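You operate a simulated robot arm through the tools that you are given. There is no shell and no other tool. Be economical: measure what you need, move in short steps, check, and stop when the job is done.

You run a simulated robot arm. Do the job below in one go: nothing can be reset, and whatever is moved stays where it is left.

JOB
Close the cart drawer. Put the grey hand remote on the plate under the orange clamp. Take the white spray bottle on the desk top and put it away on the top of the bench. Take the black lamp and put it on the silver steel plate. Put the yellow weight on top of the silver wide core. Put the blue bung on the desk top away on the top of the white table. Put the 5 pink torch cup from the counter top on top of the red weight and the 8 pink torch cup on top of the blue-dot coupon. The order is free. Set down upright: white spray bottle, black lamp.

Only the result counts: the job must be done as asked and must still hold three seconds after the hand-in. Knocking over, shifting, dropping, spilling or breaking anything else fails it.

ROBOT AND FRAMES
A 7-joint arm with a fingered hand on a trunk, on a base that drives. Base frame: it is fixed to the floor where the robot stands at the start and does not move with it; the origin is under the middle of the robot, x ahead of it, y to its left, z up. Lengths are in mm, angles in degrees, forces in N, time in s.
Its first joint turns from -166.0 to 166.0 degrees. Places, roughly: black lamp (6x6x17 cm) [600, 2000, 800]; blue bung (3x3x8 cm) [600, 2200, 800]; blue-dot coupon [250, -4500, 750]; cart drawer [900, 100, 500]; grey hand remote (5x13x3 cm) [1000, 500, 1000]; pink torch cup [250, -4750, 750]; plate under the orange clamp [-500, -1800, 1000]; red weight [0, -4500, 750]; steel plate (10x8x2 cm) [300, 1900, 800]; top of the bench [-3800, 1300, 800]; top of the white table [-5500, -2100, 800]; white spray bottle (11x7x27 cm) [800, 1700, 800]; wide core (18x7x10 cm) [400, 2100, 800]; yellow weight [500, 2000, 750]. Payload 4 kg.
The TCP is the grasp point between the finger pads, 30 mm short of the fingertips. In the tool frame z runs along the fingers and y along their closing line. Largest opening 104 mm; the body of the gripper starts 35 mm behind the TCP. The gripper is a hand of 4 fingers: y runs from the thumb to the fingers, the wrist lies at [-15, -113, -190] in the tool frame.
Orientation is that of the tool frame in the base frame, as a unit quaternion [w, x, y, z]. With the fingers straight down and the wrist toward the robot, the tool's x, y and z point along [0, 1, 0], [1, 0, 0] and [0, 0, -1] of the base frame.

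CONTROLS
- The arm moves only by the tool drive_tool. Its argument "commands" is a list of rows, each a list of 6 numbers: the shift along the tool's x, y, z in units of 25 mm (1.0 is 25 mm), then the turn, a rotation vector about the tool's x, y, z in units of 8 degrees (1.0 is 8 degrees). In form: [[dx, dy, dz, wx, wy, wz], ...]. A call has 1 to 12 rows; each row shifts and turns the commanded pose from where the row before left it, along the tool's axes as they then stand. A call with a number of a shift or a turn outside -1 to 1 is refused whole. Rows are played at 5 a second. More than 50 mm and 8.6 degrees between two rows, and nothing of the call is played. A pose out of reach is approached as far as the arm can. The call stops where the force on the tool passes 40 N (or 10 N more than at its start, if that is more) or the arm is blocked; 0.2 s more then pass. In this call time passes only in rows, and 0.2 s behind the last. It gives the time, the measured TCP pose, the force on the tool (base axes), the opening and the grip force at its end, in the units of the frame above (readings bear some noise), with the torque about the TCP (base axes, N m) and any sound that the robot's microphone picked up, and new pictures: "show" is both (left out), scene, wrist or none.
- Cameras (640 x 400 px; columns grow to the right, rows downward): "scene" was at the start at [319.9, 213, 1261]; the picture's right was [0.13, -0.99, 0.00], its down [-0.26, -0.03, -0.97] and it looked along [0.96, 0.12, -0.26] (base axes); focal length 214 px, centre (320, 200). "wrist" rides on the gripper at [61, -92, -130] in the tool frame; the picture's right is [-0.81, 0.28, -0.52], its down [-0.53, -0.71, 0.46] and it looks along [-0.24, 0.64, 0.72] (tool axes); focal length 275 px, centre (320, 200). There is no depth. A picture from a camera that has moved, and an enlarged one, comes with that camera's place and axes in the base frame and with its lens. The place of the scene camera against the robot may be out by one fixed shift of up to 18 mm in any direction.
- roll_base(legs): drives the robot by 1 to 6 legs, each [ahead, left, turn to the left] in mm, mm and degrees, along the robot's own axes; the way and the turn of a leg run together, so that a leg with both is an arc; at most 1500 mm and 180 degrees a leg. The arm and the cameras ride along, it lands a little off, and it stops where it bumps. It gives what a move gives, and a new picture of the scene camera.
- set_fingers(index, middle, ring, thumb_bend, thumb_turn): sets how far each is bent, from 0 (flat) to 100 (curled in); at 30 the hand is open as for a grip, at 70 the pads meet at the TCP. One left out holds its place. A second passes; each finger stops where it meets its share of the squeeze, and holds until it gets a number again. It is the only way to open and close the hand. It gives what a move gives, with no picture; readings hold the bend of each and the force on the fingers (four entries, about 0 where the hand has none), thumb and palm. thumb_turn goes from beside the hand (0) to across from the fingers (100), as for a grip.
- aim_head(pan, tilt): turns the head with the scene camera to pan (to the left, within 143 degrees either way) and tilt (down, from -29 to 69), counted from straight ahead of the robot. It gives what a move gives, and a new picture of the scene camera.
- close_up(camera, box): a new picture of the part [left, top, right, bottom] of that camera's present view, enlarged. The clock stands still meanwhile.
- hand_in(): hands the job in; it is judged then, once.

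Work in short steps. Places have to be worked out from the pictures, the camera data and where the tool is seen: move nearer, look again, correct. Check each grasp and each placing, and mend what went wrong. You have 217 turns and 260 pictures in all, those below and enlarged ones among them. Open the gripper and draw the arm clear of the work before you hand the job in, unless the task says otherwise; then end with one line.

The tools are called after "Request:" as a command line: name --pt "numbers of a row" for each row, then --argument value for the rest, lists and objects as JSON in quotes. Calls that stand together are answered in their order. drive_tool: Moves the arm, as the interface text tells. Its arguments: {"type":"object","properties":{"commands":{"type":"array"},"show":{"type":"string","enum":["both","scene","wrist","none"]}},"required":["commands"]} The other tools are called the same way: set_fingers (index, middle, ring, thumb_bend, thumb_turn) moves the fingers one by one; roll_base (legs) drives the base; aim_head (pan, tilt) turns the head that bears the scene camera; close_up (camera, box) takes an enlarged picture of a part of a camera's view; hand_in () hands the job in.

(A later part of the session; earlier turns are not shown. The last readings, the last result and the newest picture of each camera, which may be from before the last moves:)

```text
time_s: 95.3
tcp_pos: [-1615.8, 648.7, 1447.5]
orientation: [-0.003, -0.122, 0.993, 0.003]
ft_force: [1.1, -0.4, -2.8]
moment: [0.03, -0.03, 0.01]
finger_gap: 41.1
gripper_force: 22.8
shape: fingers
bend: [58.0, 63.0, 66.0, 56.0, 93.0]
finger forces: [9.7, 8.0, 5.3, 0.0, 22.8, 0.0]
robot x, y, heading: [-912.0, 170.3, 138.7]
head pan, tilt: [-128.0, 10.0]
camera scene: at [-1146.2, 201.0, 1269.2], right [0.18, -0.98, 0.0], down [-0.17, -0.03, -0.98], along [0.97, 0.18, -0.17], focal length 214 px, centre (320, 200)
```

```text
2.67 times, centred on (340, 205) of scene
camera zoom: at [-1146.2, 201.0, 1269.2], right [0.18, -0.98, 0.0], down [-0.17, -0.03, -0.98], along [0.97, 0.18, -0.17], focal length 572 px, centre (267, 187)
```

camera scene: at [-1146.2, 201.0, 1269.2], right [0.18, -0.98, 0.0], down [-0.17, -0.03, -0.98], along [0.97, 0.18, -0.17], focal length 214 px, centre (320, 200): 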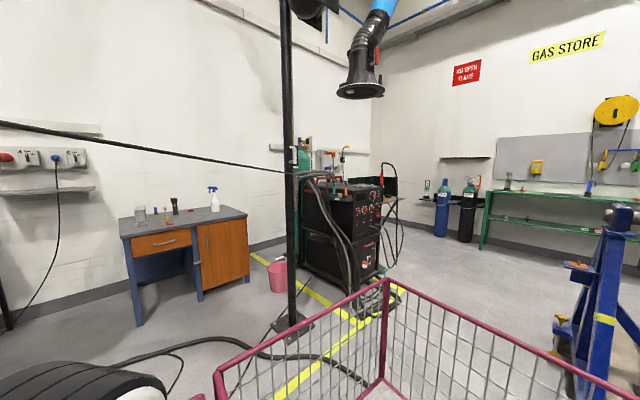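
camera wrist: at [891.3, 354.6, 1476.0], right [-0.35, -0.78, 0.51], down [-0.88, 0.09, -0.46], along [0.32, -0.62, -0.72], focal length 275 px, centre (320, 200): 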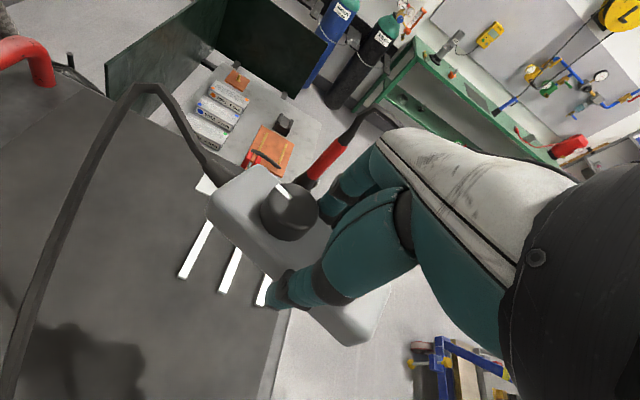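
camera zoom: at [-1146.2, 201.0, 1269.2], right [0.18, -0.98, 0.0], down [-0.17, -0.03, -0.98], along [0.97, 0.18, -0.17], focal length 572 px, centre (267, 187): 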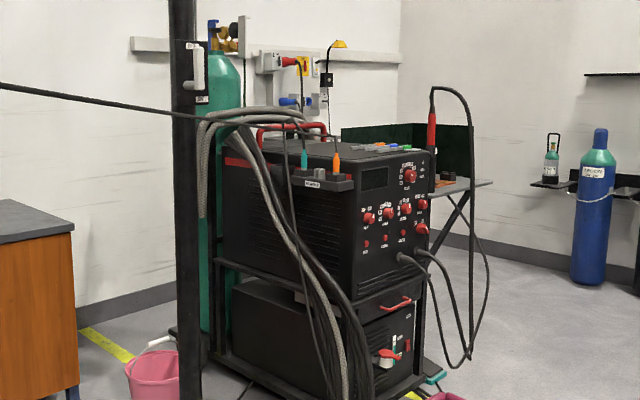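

Plug and drawer are fine and the cable pulls with no force. I drive backward round the fixture's near end in steps.

Request:
roll_base --legs '[[-718, -337, 0]]'

Request:
roll_base --legs '[[-1274, 11, 0]]'

Request:
aim_head --pan 60 --tilt 20

```text
time_s: 99.6
tcp_pos: [-849.8, 410.9, 1446.8]
orientation: [-0.003, -0.124, 0.992, 0.003]
ft_force: [1.1, 0.4, -2.9]
moment: [-0.02, -0.03, -0.02]
finger_gap: 41.2
gripper_force: 22.3
shape: fingers
bend: [58.0, 63.0, 66.0, 56.0, 93.0]
finger forces: [9.7, 7.8, 5.3, 0.0, 22.8, 0.0]
robot x, y, heading: [-143.9, -60.5, 138.8]
head pan, tilt: [-128.0, 10.0]
camera scene: at [-377.9, -34.5, 1269.2], right [0.19, -0.98, 0.0], down [-0.17, -0.03, -0.98], along [0.97, 0.18, -0.17], focal length 214 px, centre (320, 200)
```

scene: 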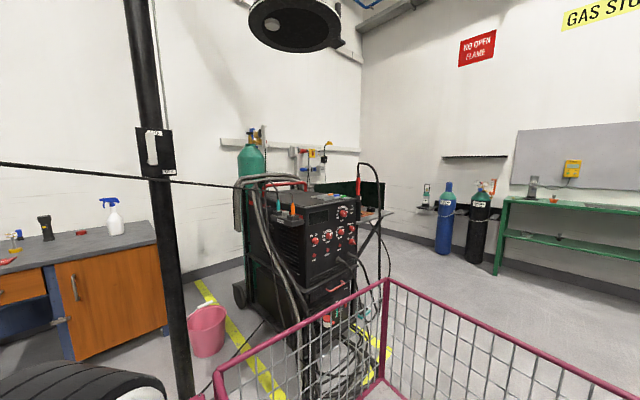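

```text
time_s: 106.2
tcp_pos: [134.4, -473.9, 1446.2]
orientation: [-0.003, -0.134, 0.991, 0.003]
ft_force: [-0.9, -0.5, -3.3]
moment: [0.0, -0.03, 0.0]
finger_gap: 41.1
gripper_force: 22.3
shape: fingers
bend: [58.0, 63.0, 66.0, 56.0, 93.0]
finger forces: [9.6, 7.9, 5.2, 0.0, 22.8, 0.0]
robot x, y, heading: [852.9, -932.9, 139.7]
head pan, tilt: [-128.0, 10.0]
camera scene: at [616.4, -909.8, 1269.2], right [0.21, -0.98, 0.0], down [-0.17, -0.04, -0.98], along [0.96, 0.2, -0.17], focal length 214 px, centre (320, 200)
```

scene: 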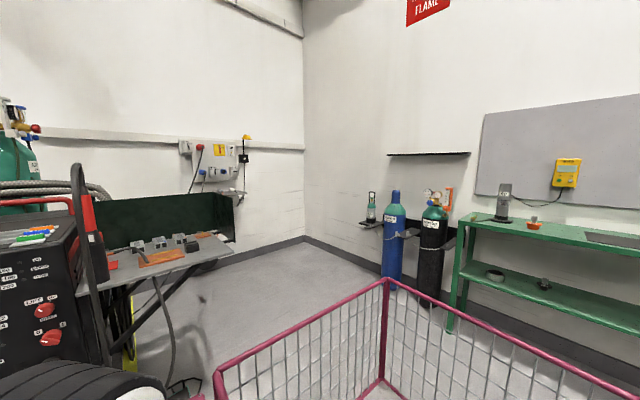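

```text
time_s: 109.0
tcp_pos: [135.8, -473.2, 1447.1]
orientation: [-0.004, -0.134, 0.991, 0.003]
ft_force: [0.5, -0.1, -2.2]
moment: [0.06, -0.03, -0.01]
finger_gap: 41.4
gripper_force: 22.9
shape: fingers
bend: [58.0, 63.0, 66.0, 56.0, 93.0]
finger forces: [9.7, 7.9, 5.3, 0.1, 22.7, 0.0]
robot x, y, heading: [849.8, -933.2, 139.7]
head pan, tilt: [60.0, 20.0]
camera scene: at [437.8, -960.6, 1252.9], right [-0.34, 0.94, 0.0], down [0.32, 0.12, -0.94], along [-0.88, -0.32, -0.34], focal length 214 px, centre (320, 200)
```

scene: 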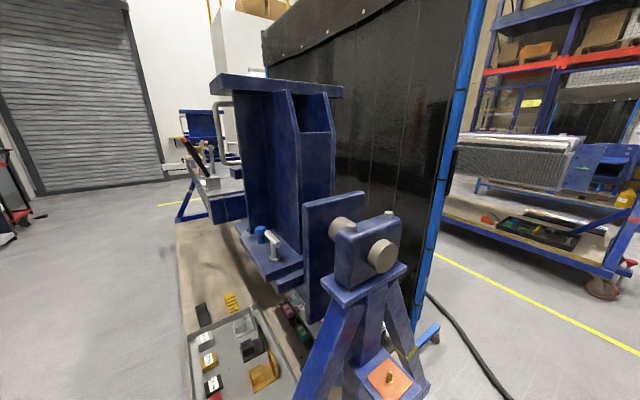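

I see the fixture and an orange-handled clamp beyond the I-beam; enlarge it.

Request:
close_up --camera "scene" --box '[160, 80, 320, 280]'

Request:
roll_base --legs '[[-480, 560, 0]]'

```text
2.00 times, centred on (240, 180) of scene
camera zoom: at [437.8, -960.6, 1252.9], right [-0.34, 0.94, 0.0], down [0.32, 0.12, -0.94], along [-0.88, -0.32, -0.34], focal length 429 px, centre (480, 240)
```

zoom: 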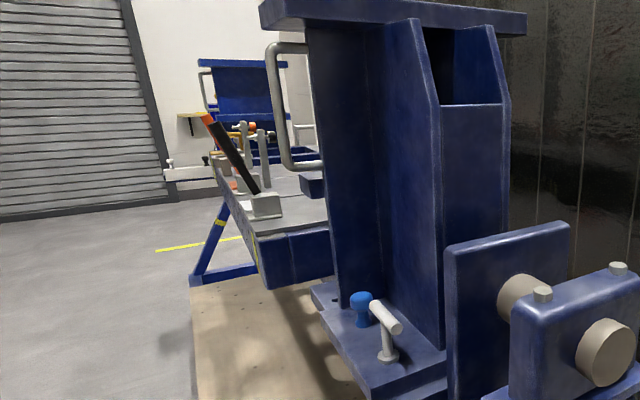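

```text
time_s: 111.3
tcp_pos: [193.9, -674.5, 1446.1]
orientation: [-0.004, -0.087, 0.996, 0.002]
ft_force: [0.5, -1.0, -3.9]
moment: [0.01, -0.04, 0.02]
finger_gap: 41.1
gripper_force: 23.1
shape: fingers
bend: [58.0, 63.0, 66.0, 56.0, 93.0]
finger forces: [10.1, 8.0, 5.3, 0.1, 23.3, 0.1]
robot x, y, heading: [866.1, -1199.9, 134.4]
head pan, tilt: [60.0, 20.0]
stopped in leg 1: the robot was blocked; the commanded pose is now the measured one
camera scene: at [450.2, -1189.0, 1252.9], right [-0.25, 0.97, 0.0], down [0.33, 0.09, -0.94], along [-0.91, -0.24, -0.34], focal length 214 px, centre (320, 200)
```

scene: 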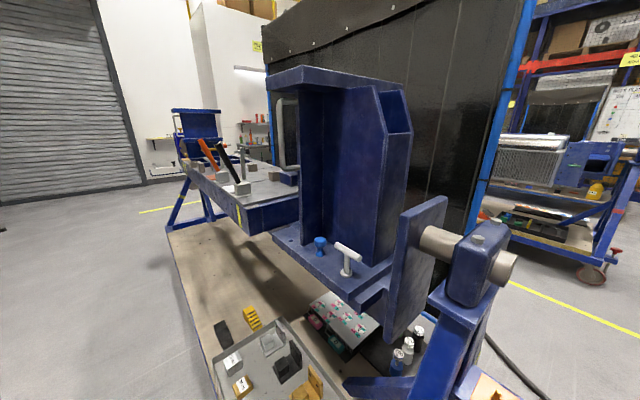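

The base touched the fixture's pallet edge. I back off from it, turn to 143° (square to the fixture), and strafe along it.

Request:
roll_base --legs '[[-158, -24, 0], [0, 0, 8.6], [0, 550, 0]]'

```text
time_s: 116.2
tcp_pos: [-73.2, -1319.4, 1446.0]
orientation: [-0.005, -0.16, 0.987, 0.003]
ft_force: [-0.1, 0.3, -3.3]
moment: [-0.02, -0.03, 0.0]
finger_gap: 41.0
gripper_force: 23.2
shape: fingers
bend: [58.0, 63.0, 66.0, 56.0, 93.0]
finger forces: [10.2, 7.9, 5.3, 0.0, 23.3, 0.1]
robot x, y, heading: [665.7, -1738.3, 142.7]
head pan, tilt: [60.0, 20.0]
camera scene: at [254.2, -1788.7, 1252.9], right [-0.39, 0.92, 0.0], down [0.32, 0.13, -0.94], along [-0.87, -0.37, -0.34], focal length 214 px, centre (320, 200)
```

scene: 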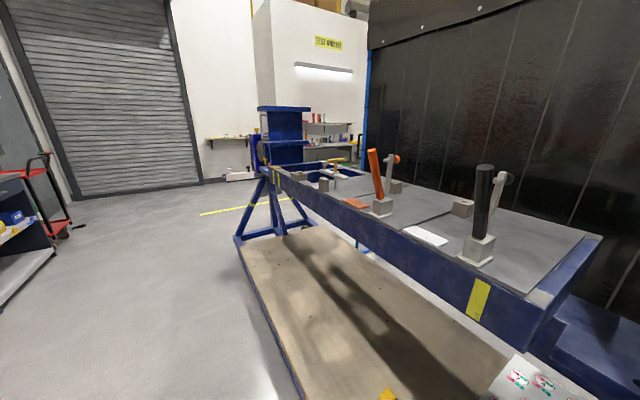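

Request:
close_up --camera "scene" --box '[260, 140, 500, 290]'

Request:
roll_base --legs '[[0, 450, 0]]'

Request:
aim_head --pan 20 --tilt 25

```text
2.67 times, centred on (380, 215) of scene
camera zoom: at [254.2, -1788.7, 1252.9], right [-0.39, 0.92, 0.0], down [0.32, 0.13, -0.94], along [-0.87, -0.37, -0.34], focal length 572 px, centre (160, 160)
```

zoom: 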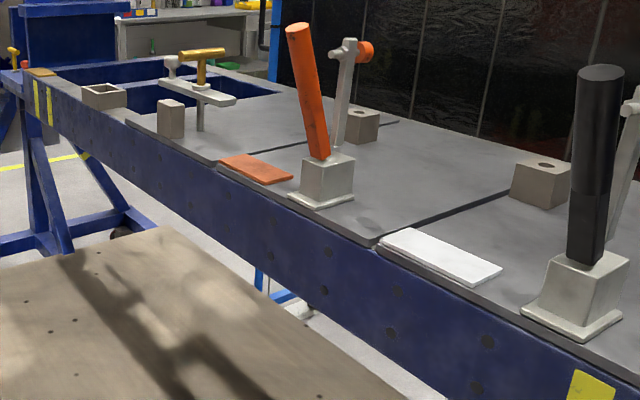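

```text
time_s: 118.9
tcp_pos: [-337.3, -1664.3, 1447.2]
orientation: [-0.004, -0.157, 0.988, 0.003]
ft_force: [-0.1, -0.5, -3.0]
moment: [-0.01, -0.03, 0.02]
finger_gap: 41.0
gripper_force: 23.6
shape: fingers
bend: [58.0, 63.0, 66.0, 56.0, 93.0]
finger forces: [10.2, 7.9, 5.3, 0.0, 23.2, 0.0]
robot x, y, heading: [399.9, -2086.5, 142.9]
head pan, tilt: [60.0, 20.0]
camera scene: at [-11.8, -2135.8, 1252.9], right [-0.38, 0.92, 0.0], down [0.32, 0.13, -0.94], along [-0.87, -0.36, -0.34], focal length 214 px, centre (320, 200)
```

scene: 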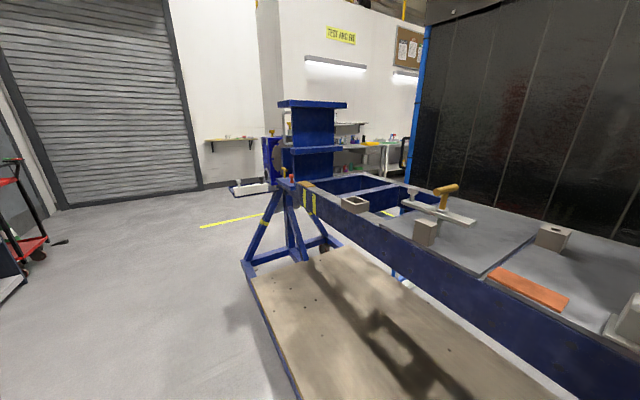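

```text
time_s: 119.9
tcp_pos: [-337.6, -1664.1, 1446.3]
orientation: [-0.004, -0.158, 0.987, 0.002]
ft_force: [-0.3, 0.3, -3.5]
moment: [-0.03, -0.03, -0.02]
finger_gap: 40.9
gripper_force: 22.8
shape: fingers
bend: [58.0, 63.0, 66.0, 56.0, 93.0]
finger forces: [10.2, 7.9, 5.3, 0.0, 23.2, 0.1]
robot x, y, heading: [398.8, -2090.6, 142.5]
head pan, tilt: [20.0, 25.0]
camera scene: at [-13.8, -2072.5, 1244.8], right [0.3, 0.95, 0.0], down [0.4, -0.13, -0.91], along [-0.86, 0.27, -0.42], focal length 214 px, centre (320, 200)
```

scene: 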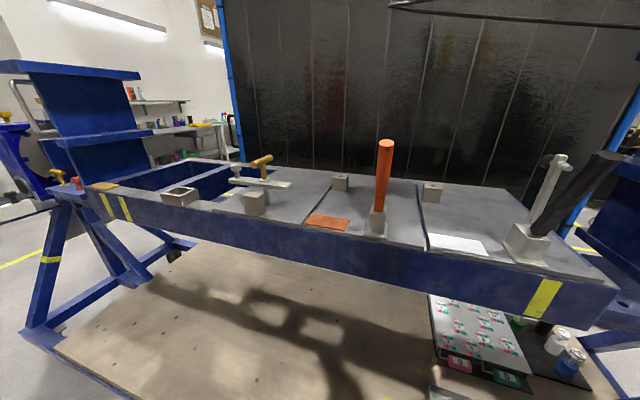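

The middle grey tooling plate bears the orange clamp. I enlarge it to find free room.

Request:
close_up --camera "scene" --box '[260, 130, 460, 270]'

```text
2.86 times, centred on (360, 200) of scene
camera zoom: at [-13.8, -2072.5, 1244.8], right [0.3, 0.95, 0.0], down [0.4, -0.13, -0.91], along [-0.86, 0.27, -0.42], focal length 613 px, centre (206, 200)
```

zoom: 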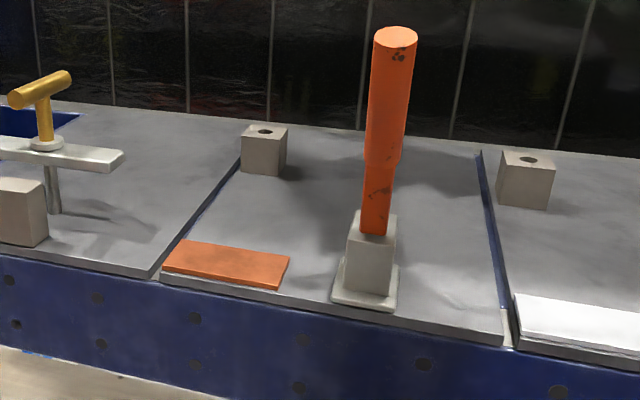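

The plate's centre is about (-482,-1784); I'll lay the remote near (-515,-1745), behind the clamp and clear of the block. Base goes 250 mm left and 90 mm ahead first, then I turn the tool.

Request:
roll_base --legs '[[0, 250, 0], [90, 0, 0]]'

Request:
drive_tool --pt "0 0 0 0 0 -1" --pt "0 0 0 0 0 -1" --pt "0 0 0 0 0 -1" --pt "0 0 0 0 0 -1" --pt "0 0 0 0 0 -0.3" --show "both"

```text
time_s: 122.5
tcp_pos: [-562.2, -1808.5, 1446.1]
orientation: [-0.004, -0.155, 0.988, 0.002]
ft_force: [-0.6, 1.7, -2.7]
moment: [0.04, -0.03, 0.02]
finger_gap: 41.1
gripper_force: 23.2
shape: fingers
bend: [58.0, 63.0, 66.0, 56.0, 93.0]
finger forces: [10.2, 7.7, 5.3, 0.0, 23.1, 0.1]
robot x, y, heading: [173.7, -2232.2, 142.3]
head pan, tilt: [20.0, 25.0]
camera scene: at [-242.0, -2217.7, 1244.8], right [0.3, 0.95, 0.0], down [0.4, -0.13, -0.91], along [-0.86, 0.28, -0.42], focal length 214 px, centre (320, 200)
```

scene: 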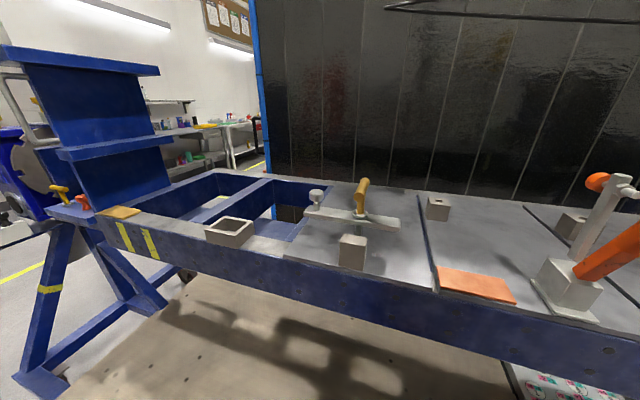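

```text
time_s: 123.7
tcp_pos: [-562.6, -1807.4, 1446.0]
orientation: [-0.002, -0.441, 0.898, 0.003]
ft_force: [-0.6, -0.1, -2.4]
moment: [0.05, 0.0, -0.03]
finger_gap: 41.0
gripper_force: 22.8
shape: fingers
bend: [58.0, 63.0, 66.0, 56.0, 93.0]
finger forces: [10.2, 7.8, 5.3, 0.1, 23.2, 0.0]
robot x, y, heading: [173.0, -2229.7, 142.4]
head pan, tilt: [20.0, 25.0]
camera scene: at [-242.1, -2217.7, 1244.8], right [0.3, 0.95, 0.0], down [0.4, -0.13, -0.91], along [-0.86, 0.28, -0.42], focal length 214 px, centre (320, 200)
camera wrist: at [-528.6, -1912.2, 1575.3], right [0.28, 0.81, 0.52], down [0.89, -0.01, -0.46], along [-0.37, 0.59, -0.72], focal length 275 px, centre (320, 200)
```

scene: 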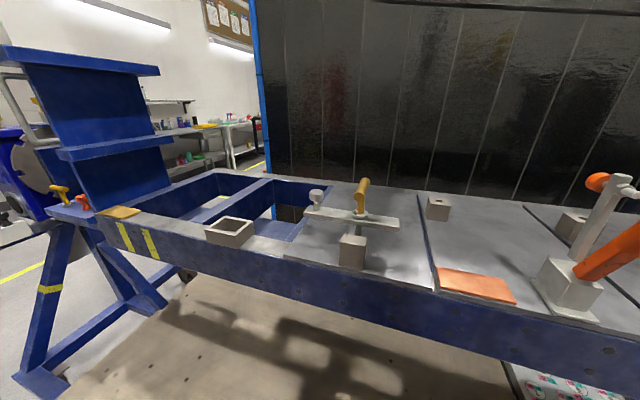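
wrist: 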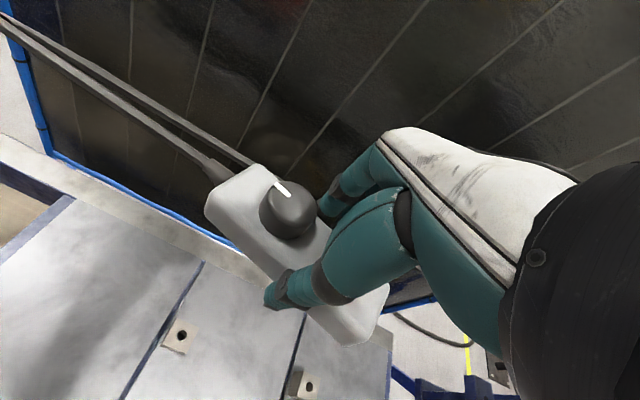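

The clamp's raised lever tip (~(-373,-1830,1160)) would be close to the wrist from here, so I'll approach from the right: base 350 mm right, tool yawed further, and target (-480,-1760).

Request:
roll_base --legs '[[0, -350, 0]]'

Request:
drive_tool --pt "0 0 0 0 0 -1" --pt "0 0 0 0 0 -1" --pt "0 0 0 0 0 -1" --pt "0 0 0 0 0 -1" --pt "0 0 0 0 0 -1" --pt "0 0 0 0 0 -0.3" --show "both"

```text
time_s: 126.0
tcp_pos: [-351.3, -1530.4, 1445.5]
orientation: [-0.002, -0.439, 0.898, 0.003]
ft_force: [0.7, 0.3, -3.5]
moment: [0.02, -0.01, 0.02]
finger_gap: 41.3
gripper_force: 23.3
shape: fingers
bend: [58.0, 63.0, 66.0, 56.0, 93.0]
finger forces: [10.2, 7.8, 5.4, 0.1, 23.2, 0.1]
robot x, y, heading: [383.5, -1958.8, 142.2]
head pan, tilt: [20.0, 25.0]
camera scene: at [-28.9, -1941.6, 1244.8], right [0.31, 0.95, 0.0], down [0.4, -0.13, -0.91], along [-0.86, 0.28, -0.42], focal length 214 px, centre (320, 200)
```

scene: 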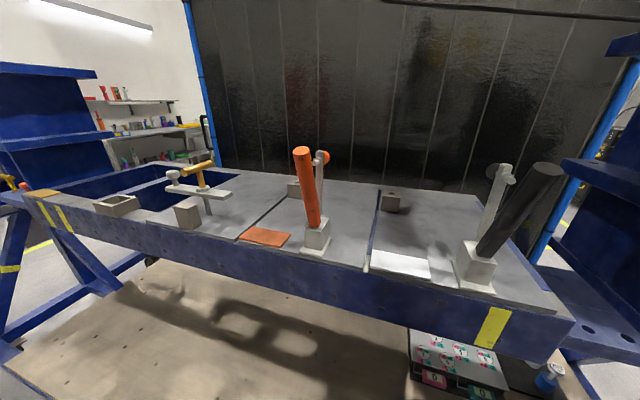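

```text
time_s: 127.3
tcp_pos: [-350.0, -1531.2, 1444.9]
orientation: [0.001, 0.735, -0.678, -0.005]
ft_force: [0.0, -0.7, -3.2]
moment: [0.03, 0.03, 0.01]
finger_gap: 41.1
gripper_force: 23.3
shape: fingers
bend: [58.0, 63.0, 66.0, 56.0, 93.0]
finger forces: [10.2, 7.8, 5.3, 0.0, 23.0, 0.0]
robot x, y, heading: [381.7, -1960.2, 142.1]
head pan, tilt: [20.0, 25.0]
camera scene: at [-28.9, -1941.7, 1244.8], right [0.31, 0.95, 0.0], down [0.4, -0.13, -0.91], along [-0.86, 0.28, -0.42], focal length 214 px, centre (320, 200)
camera wrist: at [-253.3, -1584.6, 1574.3], right [-0.34, 0.78, 0.52], down [0.66, 0.59, -0.46], along [-0.67, 0.19, -0.72], focal length 275 px, centre (320, 200)
```

scene: 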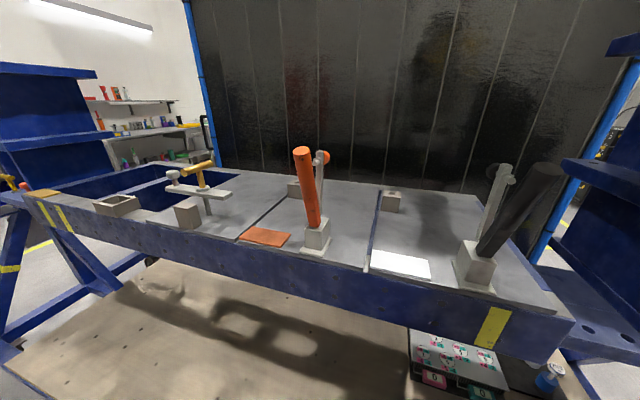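
wrist: 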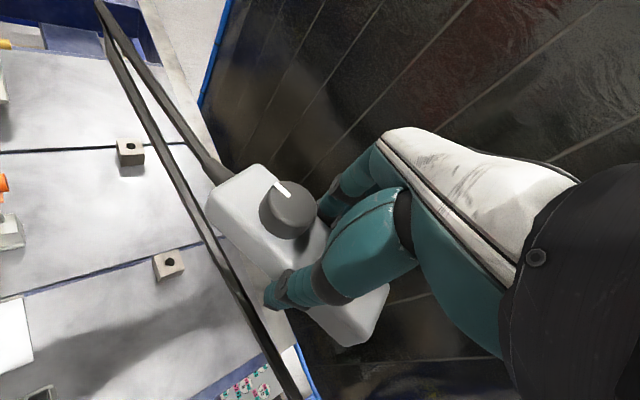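

Target projects onto free plate area. I'll move over (-495,-1750) and come down to about z 1120.

Request:
drive_tool --pt "0.92 0.72 0 0 0 0" --pt "0.92 0.72 0 0 0 0" --pt "0.92 0.72 0 0 0 0" --pt "0.92 0.72 0 0 0 0" --pt "0.92 0.72 0 0 0 0" --pt "0.92 0.72 0 0 0 0" --pt "0.92 0.72 0 0 0 0" --pt "0.92 0.72 0 0 0 0" --pt "0.92 0.72 0 0 0 0" --show "none"

Request:
drive_tool --pt "0 0 1 0 0 0" --pt "0 0 1 0 0 0" --pt "0 0 1 0 0 0" --pt "0 0 1 0 0 0" --pt "0 0 1 0 0 0" --pt "0 0 1 0 0 0" --pt "0 0 1 0 0 0" --pt "0 0 1 0 0 0" --show "both"

```text
time_s: 129.3
tcp_pos: [-451.1, -1738.9, 1411.8]
orientation: [0.002, 0.734, -0.679, -0.004]
ft_force: [0.2, 1.3, -3.2]
moment: [0.01, 0.03, 0.01]
finger_gap: 41.0
gripper_force: 22.7
shape: fingers
bend: [58.0, 63.0, 66.0, 56.0, 93.0]
finger forces: [9.8, 7.6, 5.1, 0.0, 22.1, 0.0]
out of reach, approached as far as the arm can: row 4, 5, 6, 7, 8, 9
robot x, y, heading: [385.9, -1960.2, 142.1]
head pan, tilt: [20.0, 25.0]
```

```text
time_s: 131.3
tcp_pos: [-450.4, -1649.0, 1211.0]
orientation: [-0.005, -0.688, 0.725, 0.006]
ft_force: [-0.2, -0.5, -3.2]
moment: [0.03, -0.03, 0.01]
finger_gap: 40.9
gripper_force: 21.7
shape: fingers
bend: [58.0, 63.0, 66.0, 56.0, 93.0]
finger forces: [9.6, 7.5, 5.0, 0.0, 22.0, 0.0]
robot x, y, heading: [386.9, -1960.4, 142.2]
head pan, tilt: [20.0, 25.0]
stopped in row 8: the arm was blocked; the commanded pose is now the measured one
camera scene: at [-30.6, -1947.6, 1244.5], right [0.24, 0.97, 0.0], down [0.41, -0.1, -0.91], along [-0.88, 0.22, -0.43], focal length 214 px, centre (320, 200)
camera wrist: at [-360.1, -1714.2, 1340.7], right [-0.23, 0.82, 0.52], down [0.73, 0.5, -0.46], along [-0.64, 0.28, -0.71], focal length 275 px, centre (320, 200)
```

scene: 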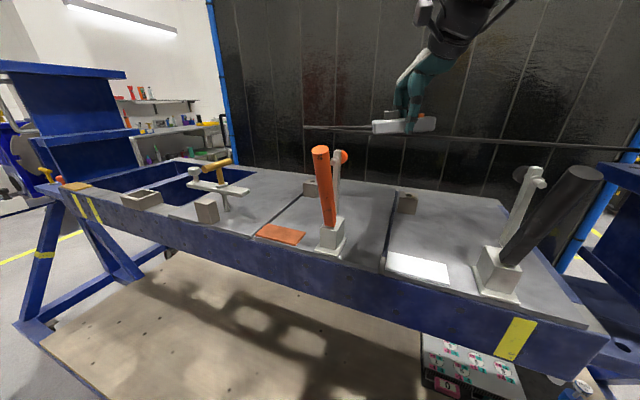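
wrist: 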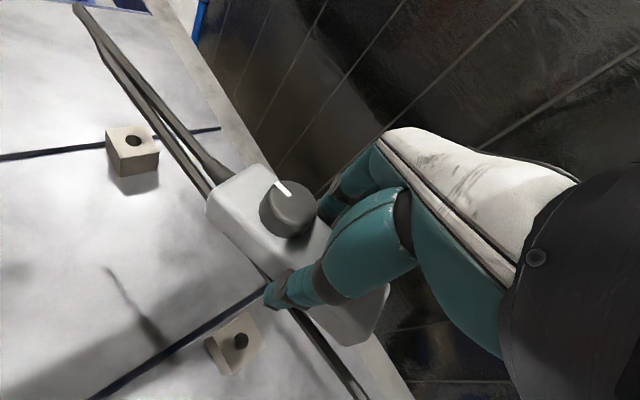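

The elbow bumped my head again because the target lay too far left of the base. I'll retract to the earlier pose, then strafe left 330 mm so the target is nearly straight ahead.

Request:
drive_tool --pt "-0.49 -0.38 -0.94 0 0 0" --pt "-0.49 -0.38 -0.94 0 0 0" --pt "-0.49 -0.38 -0.94 0 0 0" --pt "-0.49 -0.38 -0.94 0 0 0" --pt "-0.49 -0.38 -0.94 0 0 0" --pt "-0.49 -0.38 -0.94 0 0 0" --pt "-0.49 -0.38 -0.94 0 0 0" --pt "-0.49 -0.38 -0.9 0 0 0" --pt "-0.49 -0.38 -0.5 0 0 0" --show "none"

Request:
roll_base --legs '[[0, 330, 0]]'

```text
time_s: 133.3
tcp_pos: [-357.4, -1546.5, 1406.9]
orientation: [-0.003, -0.69, 0.724, 0.006]
ft_force: [0.2, -0.8, -3.2]
moment: [0.07, 0.0, 0.01]
finger_gap: 40.5
gripper_force: 22.4
shape: fingers
bend: [58.0, 63.0, 66.0, 56.0, 93.0]
finger forces: [9.6, 7.5, 4.9, 0.0, 21.9, 0.0]
robot x, y, heading: [381.8, -1960.1, 142.1]
head pan, tilt: [20.0, 25.0]
```

```text
time_s: 135.6
tcp_pos: [-563.9, -1810.2, 1407.0]
orientation: [-0.003, -0.688, 0.725, 0.005]
ft_force: [0.5, 0.0, -2.6]
moment: [0.02, 0.02, 0.03]
finger_gap: 40.7
gripper_force: 22.6
shape: fingers
bend: [58.0, 63.0, 66.0, 56.0, 93.0]
finger forces: [9.6, 7.5, 4.8, 0.1, 21.9, 0.0]
robot x, y, heading: [176.5, -2227.5, 142.0]
head pan, tilt: [20.0, 25.0]
camera scene: at [-236.7, -2206.5, 1244.8], right [0.31, 0.95, 0.0], down [0.4, -0.13, -0.91], along [-0.86, 0.28, -0.42], focal length 214 px, centre (320, 200)
```

scene: 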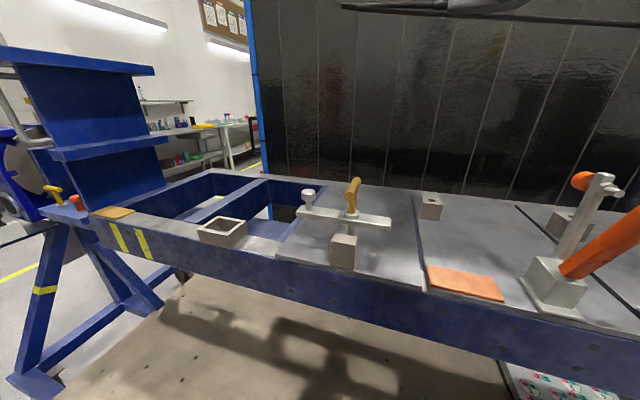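

Request:
aim_head --pan 5 --tilt 20

Request:
drive_tool --pt "-0.85 -0.88 0 0 0 0" --pt "-0.85 -0.88 0 0 0 0" --pt "-0.85 -0.88 0 0 0 0" --pt "0 0 1 0 0 0" --pt "0 0 1 0 0 0" --pt "0 0 1 0 0 0" --pt "0 0 1 0 0 0" --pt "0 0 1 0 0 0" --pt "0 0 1 0 0 0" --pt "0 0 1 0 0 0" --show "both"

```text
time_s: 136.3
tcp_pos: [-563.0, -1810.5, 1407.1]
orientation: [-0.004, -0.688, 0.726, 0.005]
ft_force: [0.4, -0.4, -2.1]
moment: [0.07, 0.0, -0.01]
finger_gap: 40.6
gripper_force: 22.2
shape: fingers
bend: [58.0, 63.0, 66.0, 56.0, 93.0]
finger forces: [9.6, 7.4, 5.0, 0.0, 21.9, 0.0]
robot x, y, heading: [174.0, -2229.7, 141.8]
head pan, tilt: [5.0, 20.0]
camera scene: at [-227.2, -2184.3, 1252.8], right [0.54, 0.84, 0.0], down [0.29, -0.19, -0.94], along [-0.79, 0.51, -0.34], focal length 214 px, centre (320, 200)
```

scene: 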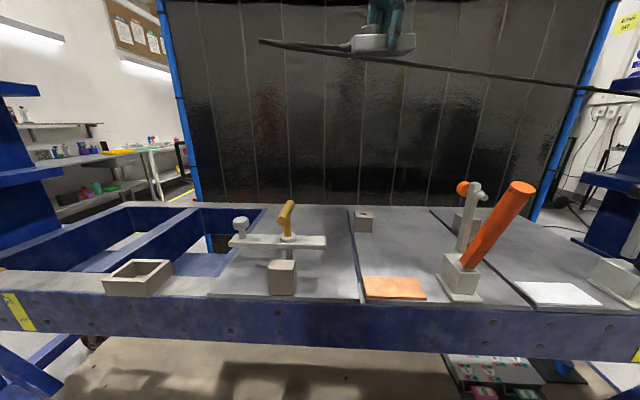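

```text
time_s: 138.5
tcp_pos: [-498.1, -1749.6, 1232.8]
orientation: [-0.003, -0.689, 0.725, 0.006]
ft_force: [-0.1, -0.2, -1.8]
moment: [0.02, 0.02, -0.01]
finger_gap: 40.5
gripper_force: 21.9
shape: fingers
bend: [58.0, 63.0, 66.0, 56.0, 93.0]
finger forces: [9.6, 7.4, 4.9, 0.0, 21.9, 0.0]
robot x, y, heading: [176.3, -2227.4, 142.0]
head pan, tilt: [5.0, 20.0]
camera scene: at [-227.0, -2184.3, 1252.9], right [0.55, 0.84, 0.0], down [0.29, -0.19, -0.94], along [-0.79, 0.51, -0.34], focal length 214 px, centre (320, 200)
camera wrist: at [-408.2, -1816.1, 1361.4], right [-0.23, 0.82, 0.52], down [0.73, 0.5, -0.46], along [-0.64, 0.28, -0.71], focal length 275 px, centre (320, 200)
```

scene: 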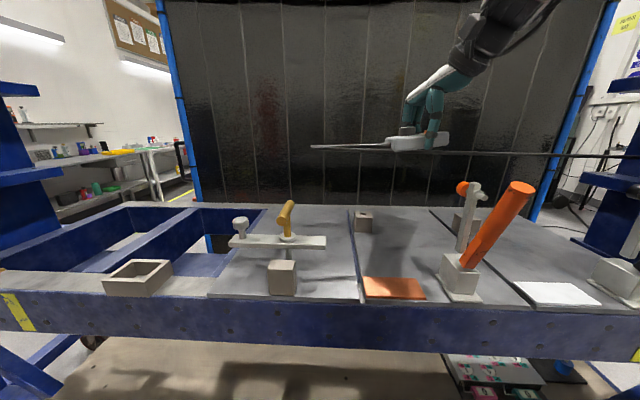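
wrist: 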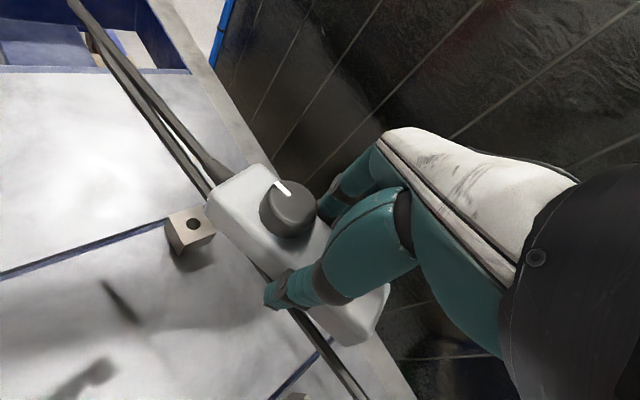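

Clearances look sufficient. I lower on to about z 1060.

Request:
drive_tool --pt "0 0 1 0 0 0" --pt "0 0 1 0 0 0" --pt "0 0 1 0 0 0" --pt "0 0 1 0 0 0" --pt "0 0 1 0 0 0" --pt "0 0 1 0 0 0" --pt "0 0 0.8 0 0 0" --show "both"

```text
time_s: 140.1
tcp_pos: [-499.3, -1750.0, 1061.4]
orientation: [-0.003, -0.688, 0.725, 0.007]
ft_force: [0.1, 0.6, -2.5]
moment: [0.03, 0.02, -0.01]
finger_gap: 40.4
gripper_force: 22.6
shape: fingers
bend: [59.0, 64.0, 66.0, 56.0, 93.0]
finger forces: [9.6, 7.3, 4.8, 0.0, 21.9, 0.1]
robot x, y, heading: [172.8, -2226.2, 142.2]
head pan, tilt: [5.0, 20.0]
camera scene: at [-227.0, -2184.3, 1252.9], right [0.55, 0.84, 0.0], down [0.29, -0.19, -0.94], along [-0.79, 0.51, -0.34], focal length 214 px, centre (320, 200)
camera wrist: at [-410.5, -1815.3, 1190.1], right [-0.22, 0.82, 0.52], down [0.73, 0.5, -0.46], along [-0.64, 0.28, -0.72], focal length 275 px, centre (320, 200)
```

scene: 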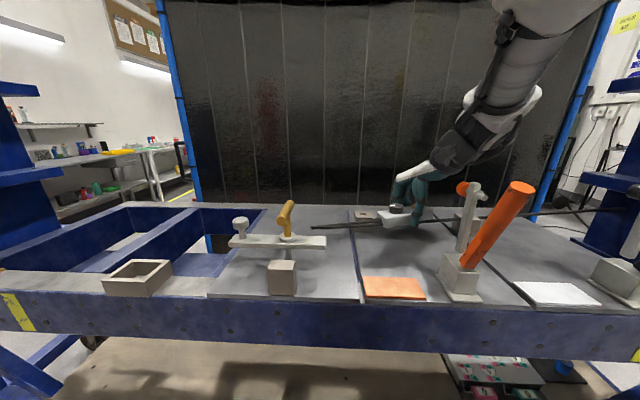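
wrist: 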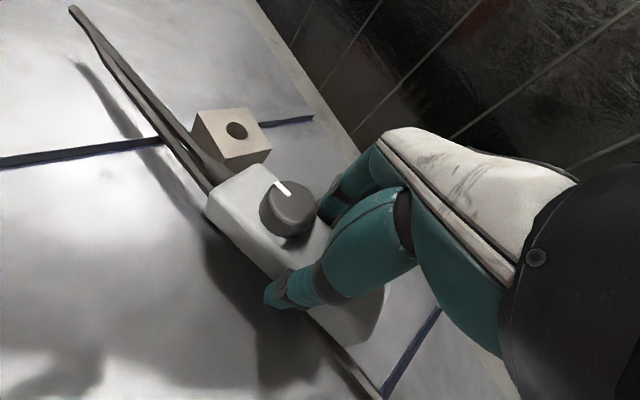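

The block is near the remote's far end, so I shift 18 mm away from it and lower gently until contact.

Request:
drive_tool --pt "-0.1 -0.7 0 0 0 0" --pt "0 0 0.4 0 0 0" --pt "0 0 0.2 0 0 0" --pt "0 0 0.2 0 0 0" --pt "0 0 0.2 0 0 0" --show "wrist"

```text
time_s: 141.3
tcp_pos: [-480.7, -1747.2, 1035.4]
orientation: [-0.003, -0.687, 0.726, 0.006]
ft_force: [0.9, 1.0, -0.2]
moment: [-0.15, 0.08, 0.01]
finger_gap: 40.7
gripper_force: 22.4
shape: fingers
bend: [58.0, 64.0, 66.0, 56.0, 93.0]
finger forces: [10.2, 7.3, 4.4, 0.0, 22.5, 0.0]
robot x, y, heading: [175.3, -2224.4, 142.1]
head pan, tilt: [5.0, 20.0]
camera wrist: at [-392.6, -1813.4, 1164.4], right [-0.22, 0.82, 0.52], down [0.73, 0.5, -0.46], along [-0.64, 0.28, -0.71], focal length 275 px, centre (320, 200)
```

wrist: 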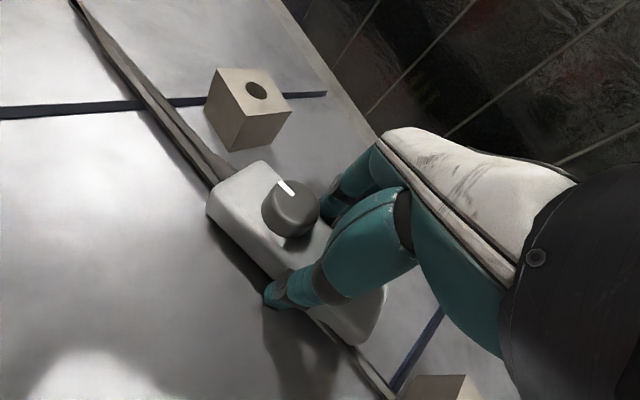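

Contact has begun. I lower 4 mm more and open the fingers.

Request:
drive_tool --pt "0 0 0.16 0 0 0" --show "none"

Request:
set_fingers --index 45 --middle 45 --ring 45 --thumb_bend 42

Request:
set_fingers --index 30 --middle 30 --ring 30 --thumb_bend 30

Request:
drive_tool --pt "0 0 -0.6 0 0 0" --pt "0 0 -1 0 0 0" --pt "0 0 -1 0 0 0" --pt "0 0 -1 0 0 0" --show "both"

```text
time_s: 141.7
tcp_pos: [-482.3, -1747.9, 1033.7]
orientation: [-0.005, -0.688, 0.725, 0.007]
ft_force: [2.1, 0.3, 10.2]
moment: [-0.29, -0.04, 0.04]
finger_gap: 40.6
gripper_force: 27.9
shape: fingers
bend: [58.0, 64.0, 67.0, 56.0, 93.0]
finger forces: [14.8, 7.0, 4.2, 0.0, 28.6, 0.1]
robot x, y, heading: [174.2, -2225.5, 142.1]
head pan, tilt: [5.0, 20.0]
```

```text
time_s: 142.7
tcp_pos: [-482.4, -1747.7, 1033.3]
orientation: [-0.004, -0.688, 0.726, 0.006]
ft_force: [2.6, 0.7, 9.6]
moment: [0.1, 0.18, -0.07]
finger_gap: 68.0
gripper_force: 4.9
shape: fingers
bend: [45.0, 48.0, 45.0, 42.0, 97.0]
finger forces: [0.0, 9.8, 0.1, 0.0, 0.3, 0.0]
robot x, y, heading: [172.9, -2227.3, 141.7]
head pan, tilt: [5.0, 20.0]
```

```text
time_s: 143.7
tcp_pos: [-482.5, -1747.9, 1031.9]
orientation: [-0.004, -0.688, 0.725, 0.006]
ft_force: [-0.4, 0.7, 0.3]
moment: [0.01, 0.02, -0.01]
finger_gap: 102.6
gripper_force: 0.1
shape: fingers
bend: [30.0, 30.0, 30.0, 30.0, 97.0]
finger forces: [0.0, 0.0, 0.0, 0.1, 0.1, 0.1]
robot x, y, heading: [177.4, -2229.3, 142.0]
head pan, tilt: [5.0, 20.0]
```

```text
time_s: 144.7
tcp_pos: [-482.1, -1746.1, 1123.7]
orientation: [-0.003, -0.689, 0.725, 0.005]
ft_force: [-0.1, -0.2, 0.2]
moment: [0.01, -0.02, -0.01]
finger_gap: 103.0
gripper_force: 0.0
shape: fingers
bend: [30.0, 30.0, 30.0, 30.0, 97.0]
finger forces: [0.0, 0.0, 0.0, 0.1, 0.1, 0.1]
robot x, y, heading: [179.2, -2221.3, 141.8]
head pan, tilt: [5.0, 20.0]
camera scene: at [-227.1, -2184.3, 1252.9], right [0.55, 0.84, 0.0], down [0.29, -0.19, -0.94], along [-0.79, 0.51, -0.34], focal length 214 px, centre (320, 200)
camera wrist: at [-391.5, -1812.8, 1252.4], right [-0.23, 0.82, 0.52], down [0.73, 0.5, -0.46], along [-0.64, 0.28, -0.72], focal length 275 px, centre (320, 200)
```

scene: 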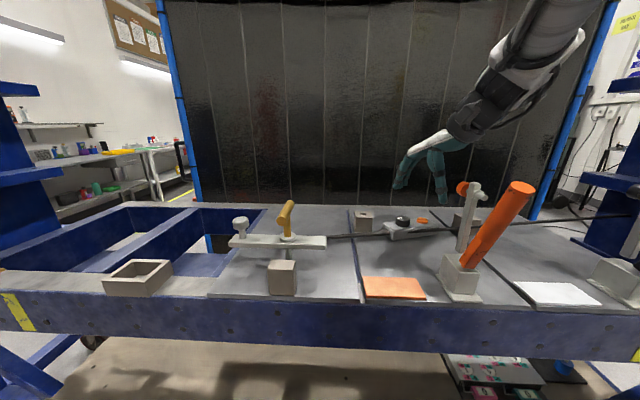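
wrist: 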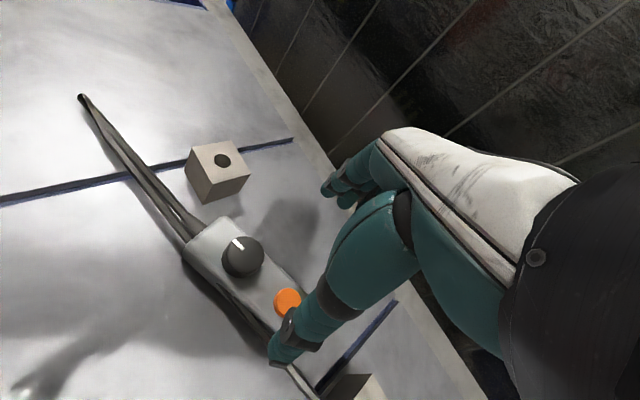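

The remote lies on the middle plate, clear of everything. I raise the arm and look toward the counter.

Request:
drive_tool --pt "0 0 -1 0 0 0" --pt "0 0 -1 0 0 0" --pt "0 0 -1 0 0 0" --pt "0 0 -1 0 0 0" --pt "0 0 -1 0 0 0" --pt "0 0 -1 0 0 0" --pt "0 0 -1 0 0 0" --pt "0 0 -1 0 0 0" --pt "0 0 -1 0 0 0" --pt "0 0 -1 0 0 0" --show "none"

Request:
aim_head --pan 128 --tilt 15

Request:
close_up --camera "scene" --box '[220, 120, 440, 260]'

```text
time_s: 146.9
tcp_pos: [-478.0, -1748.6, 1370.9]
orientation: [-0.004, -0.688, 0.725, 0.005]
ft_force: [0.7, 0.5, 0.8]
moment: [0.0, -0.01, -0.02]
finger_gap: 102.8
gripper_force: 0.1
shape: fingers
bend: [30.0, 30.0, 30.0, 30.0, 97.0]
finger forces: [0.0, 0.0, 0.0, 0.0, 0.0, 0.1]
robot x, y, heading: [174.4, -2224.8, 142.0]
head pan, tilt: [5.0, 20.0]
```

```text
time_s: 149.0
tcp_pos: [-478.3, -1748.9, 1370.1]
orientation: [-0.004, -0.688, 0.726, 0.006]
ft_force: [0.2, -0.1, -0.4]
moment: [0.01, 0.01, 0.03]
finger_gap: 103.0
gripper_force: 0.0
shape: fingers
bend: [30.0, 30.0, 30.0, 30.0, 97.0]
finger forces: [0.0, 0.0, 0.0, 0.0, 0.0, 0.0]
robot x, y, heading: [175.7, -2223.6, 141.9]
head pan, tilt: [128.0, 15.0]
camera scene: at [-149.1, -2328.5, 1261.1], right [-1.0, 0.0, 0.0], down [0.0, 0.26, -0.97], along [0.0, -0.97, -0.26], focal length 214 px, centre (320, 200)
```

scene: 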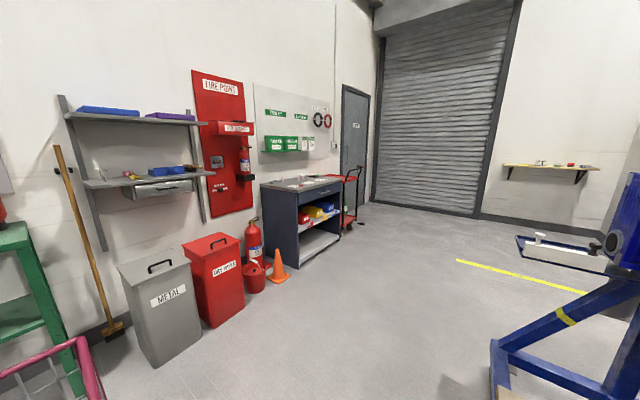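

```text
2.86 times, centred on (330, 190) of scene
camera zoom: at [-149.1, -2328.5, 1261.1], right [-1.0, 0.0, 0.0], down [0.0, 0.26, -0.97], along [0.0, -0.97, -0.26], focal length 613 px, centre (291, 229)
```

zoom: 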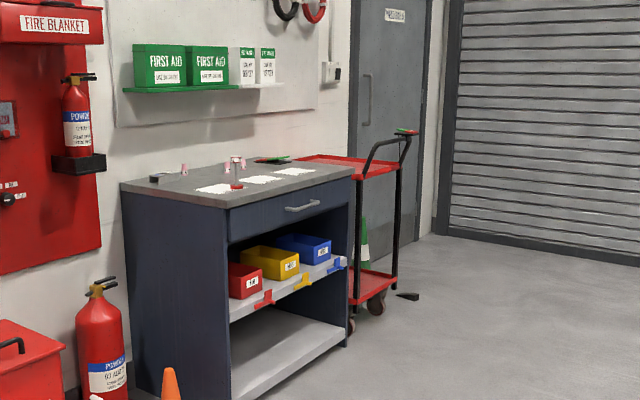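

Counter stands diagonal with its front facing (-.8,.6). I'll back off from the fixture, strafe along it to the counter, then turn to face it.

Request:
roll_base --legs '[[-200, 0, 0], [0, 1000, 0], [0, 900, 0], [-350, 0, 0]]'

Request:
roll_base --legs '[[0, 0, -179]]'

Request:
aim_head --pan 0 --tilt 25

```text
time_s: 155.2
tcp_pos: [-921.0, -2659.1, 1373.6]
orientation: [0.0, -0.69, 0.724, 0.01]
ft_force: [5.6, 10.7, -1.2]
moment: [0.24, -0.23, -0.62]
finger_gap: 93.2
gripper_force: 6.1
shape: fingers
bend: [38.0, 30.0, 30.0, 30.0, 97.0]
finger forces: [12.5, 0.0, 0.1, 0.0, 0.0, 0.1]
robot x, y, heading: [-260.1, -3131.9, 143.8]
head pan, tilt: [128.0, 15.0]
stopped in leg 2: the force on the tool passed its limit at 46 N (the readings are from after the stop); the commanded pose is now the measured one
camera scene: at [-580.0, -3241.1, 1261.2], right [-1.0, -0.03, 0.0], down [-0.01, 0.26, -0.97], along [0.03, -0.97, -0.26], focal length 214 px, centre (320, 200)
```

scene: 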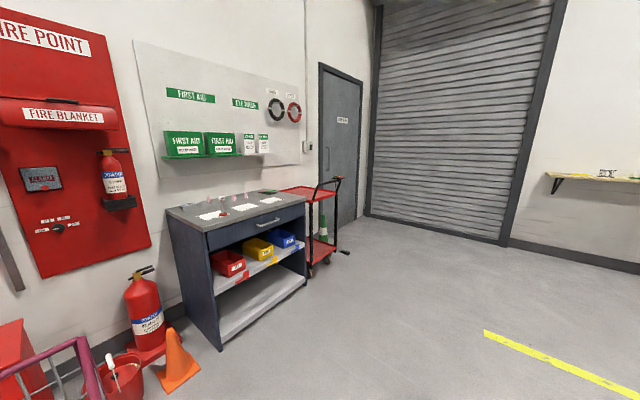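

```text
time_s: 162.9
tcp_pos: [400.7, -3604.8, 1372.5]
orientation: [0.01, 0.725, 0.689, 0.001]
ft_force: [0.0, 0.7, -0.3]
moment: [-0.03, -0.02, -0.02]
finger_gap: 102.5
gripper_force: 0.1
shape: fingers
bend: [30.0, 30.0, 30.0, 30.0, 97.0]
finger forces: [0.1, 0.0, 0.0, 0.1, 0.1, 0.1]
robot x, y, heading: [-257.6, -3132.1, -36.9]
head pan, tilt: [128.0, 15.0]
camera scene: at [38.9, -3019.7, 1261.1], right [1.0, 0.02, 0.0], down [0.01, -0.26, -0.97], along [-0.02, 0.97, -0.26], focal length 214 px, centre (320, 200)
```

scene: 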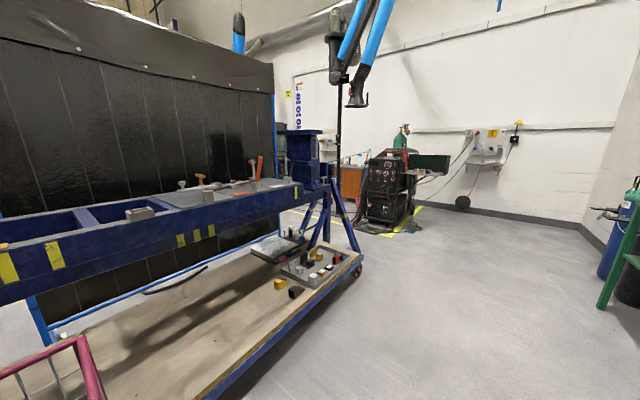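

```text
time_s: 165.0
tcp_pos: [400.1, -3604.7, 1372.8]
orientation: [0.009, 0.725, 0.689, 0.001]
ft_force: [-0.1, 0.5, -0.1]
moment: [-0.02, 0.0, 0.0]
finger_gap: 103.0
gripper_force: 0.1
shape: fingers
bend: [30.0, 30.0, 30.0, 30.0, 97.0]
finger forces: [0.0, 0.0, 0.0, 0.1, 0.0, 0.0]
robot x, y, heading: [-258.9, -3129.8, -36.9]
head pan, tilt: [0.0, 25.0]
camera scene: at [114.5, -3168.3, 1244.8], right [-0.6, -0.8, 0.0], down [-0.34, 0.25, -0.91], along [0.73, -0.54, -0.42], focal length 214 px, centre (320, 200)
```

scene: 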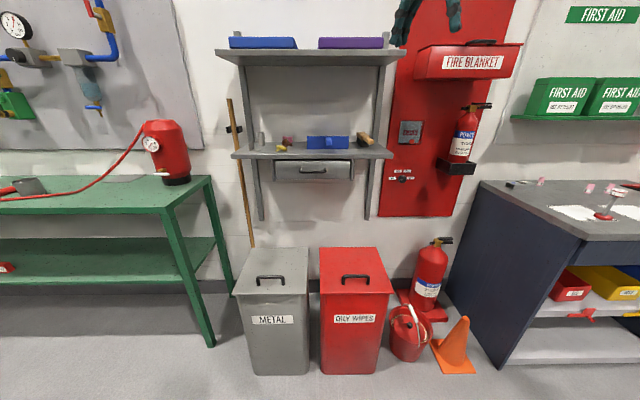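

While strafing the fingertips met the fixture's far column (it stopped at 46 N; nothing appears moved). Now facing the wall; I strafe right to stand before the counter.

Request:
roll_base --legs '[[0, -900, 0], [300, 0, 0]]'

Request:
aim_head --pan 0 --tilt 35

```text
time_s: 171.6
tcp_pos: [71.1, -4542.4, 1373.8]
orientation: [0.01, 0.731, 0.683, 0.001]
ft_force: [0.1, 0.3, 0.1]
moment: [-0.05, 0.03, 0.04]
finger_gap: 102.8
gripper_force: 0.0
shape: fingers
bend: [30.0, 30.0, 30.0, 30.0, 97.0]
finger forces: [0.0, 0.0, 0.1, 0.1, 0.0, 0.0]
robot x, y, heading: [-579.7, -4057.5, -37.5]
head pan, tilt: [0.0, 25.0]
camera scene: at [-208.0, -4102.5, 1244.8], right [-0.61, -0.79, 0.0], down [-0.33, 0.26, -0.91], along [0.72, -0.55, -0.42], focal length 214 px, centre (320, 200)
```

scene: 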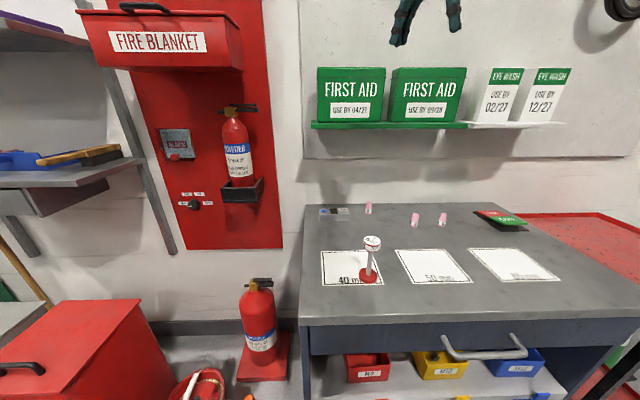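

```text
time_s: 172.3
tcp_pos: [71.5, -4542.8, 1372.7]
orientation: [0.01, 0.731, 0.683, 0.001]
ft_force: [-0.3, -0.1, 0.7]
moment: [0.01, 0.02, -0.01]
finger_gap: 102.7
gripper_force: 0.1
shape: fingers
bend: [30.0, 30.0, 30.0, 30.0, 97.0]
finger forces: [0.1, 0.0, 0.0, 0.2, 0.0, 0.0]
robot x, y, heading: [-578.3, -4056.9, -37.7]
head pan, tilt: [0.0, 35.0]
camera scene: at [-211.2, -4100.0, 1229.1], right [-0.61, -0.79, 0.0], down [-0.45, 0.35, -0.82], along [0.65, -0.5, -0.57], focal length 214 px, centre (320, 200)
```

scene: 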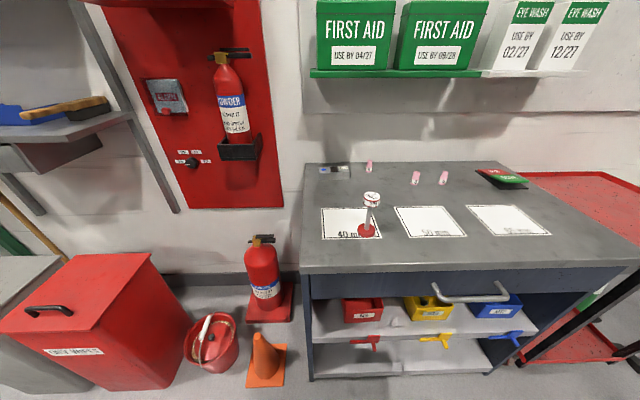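

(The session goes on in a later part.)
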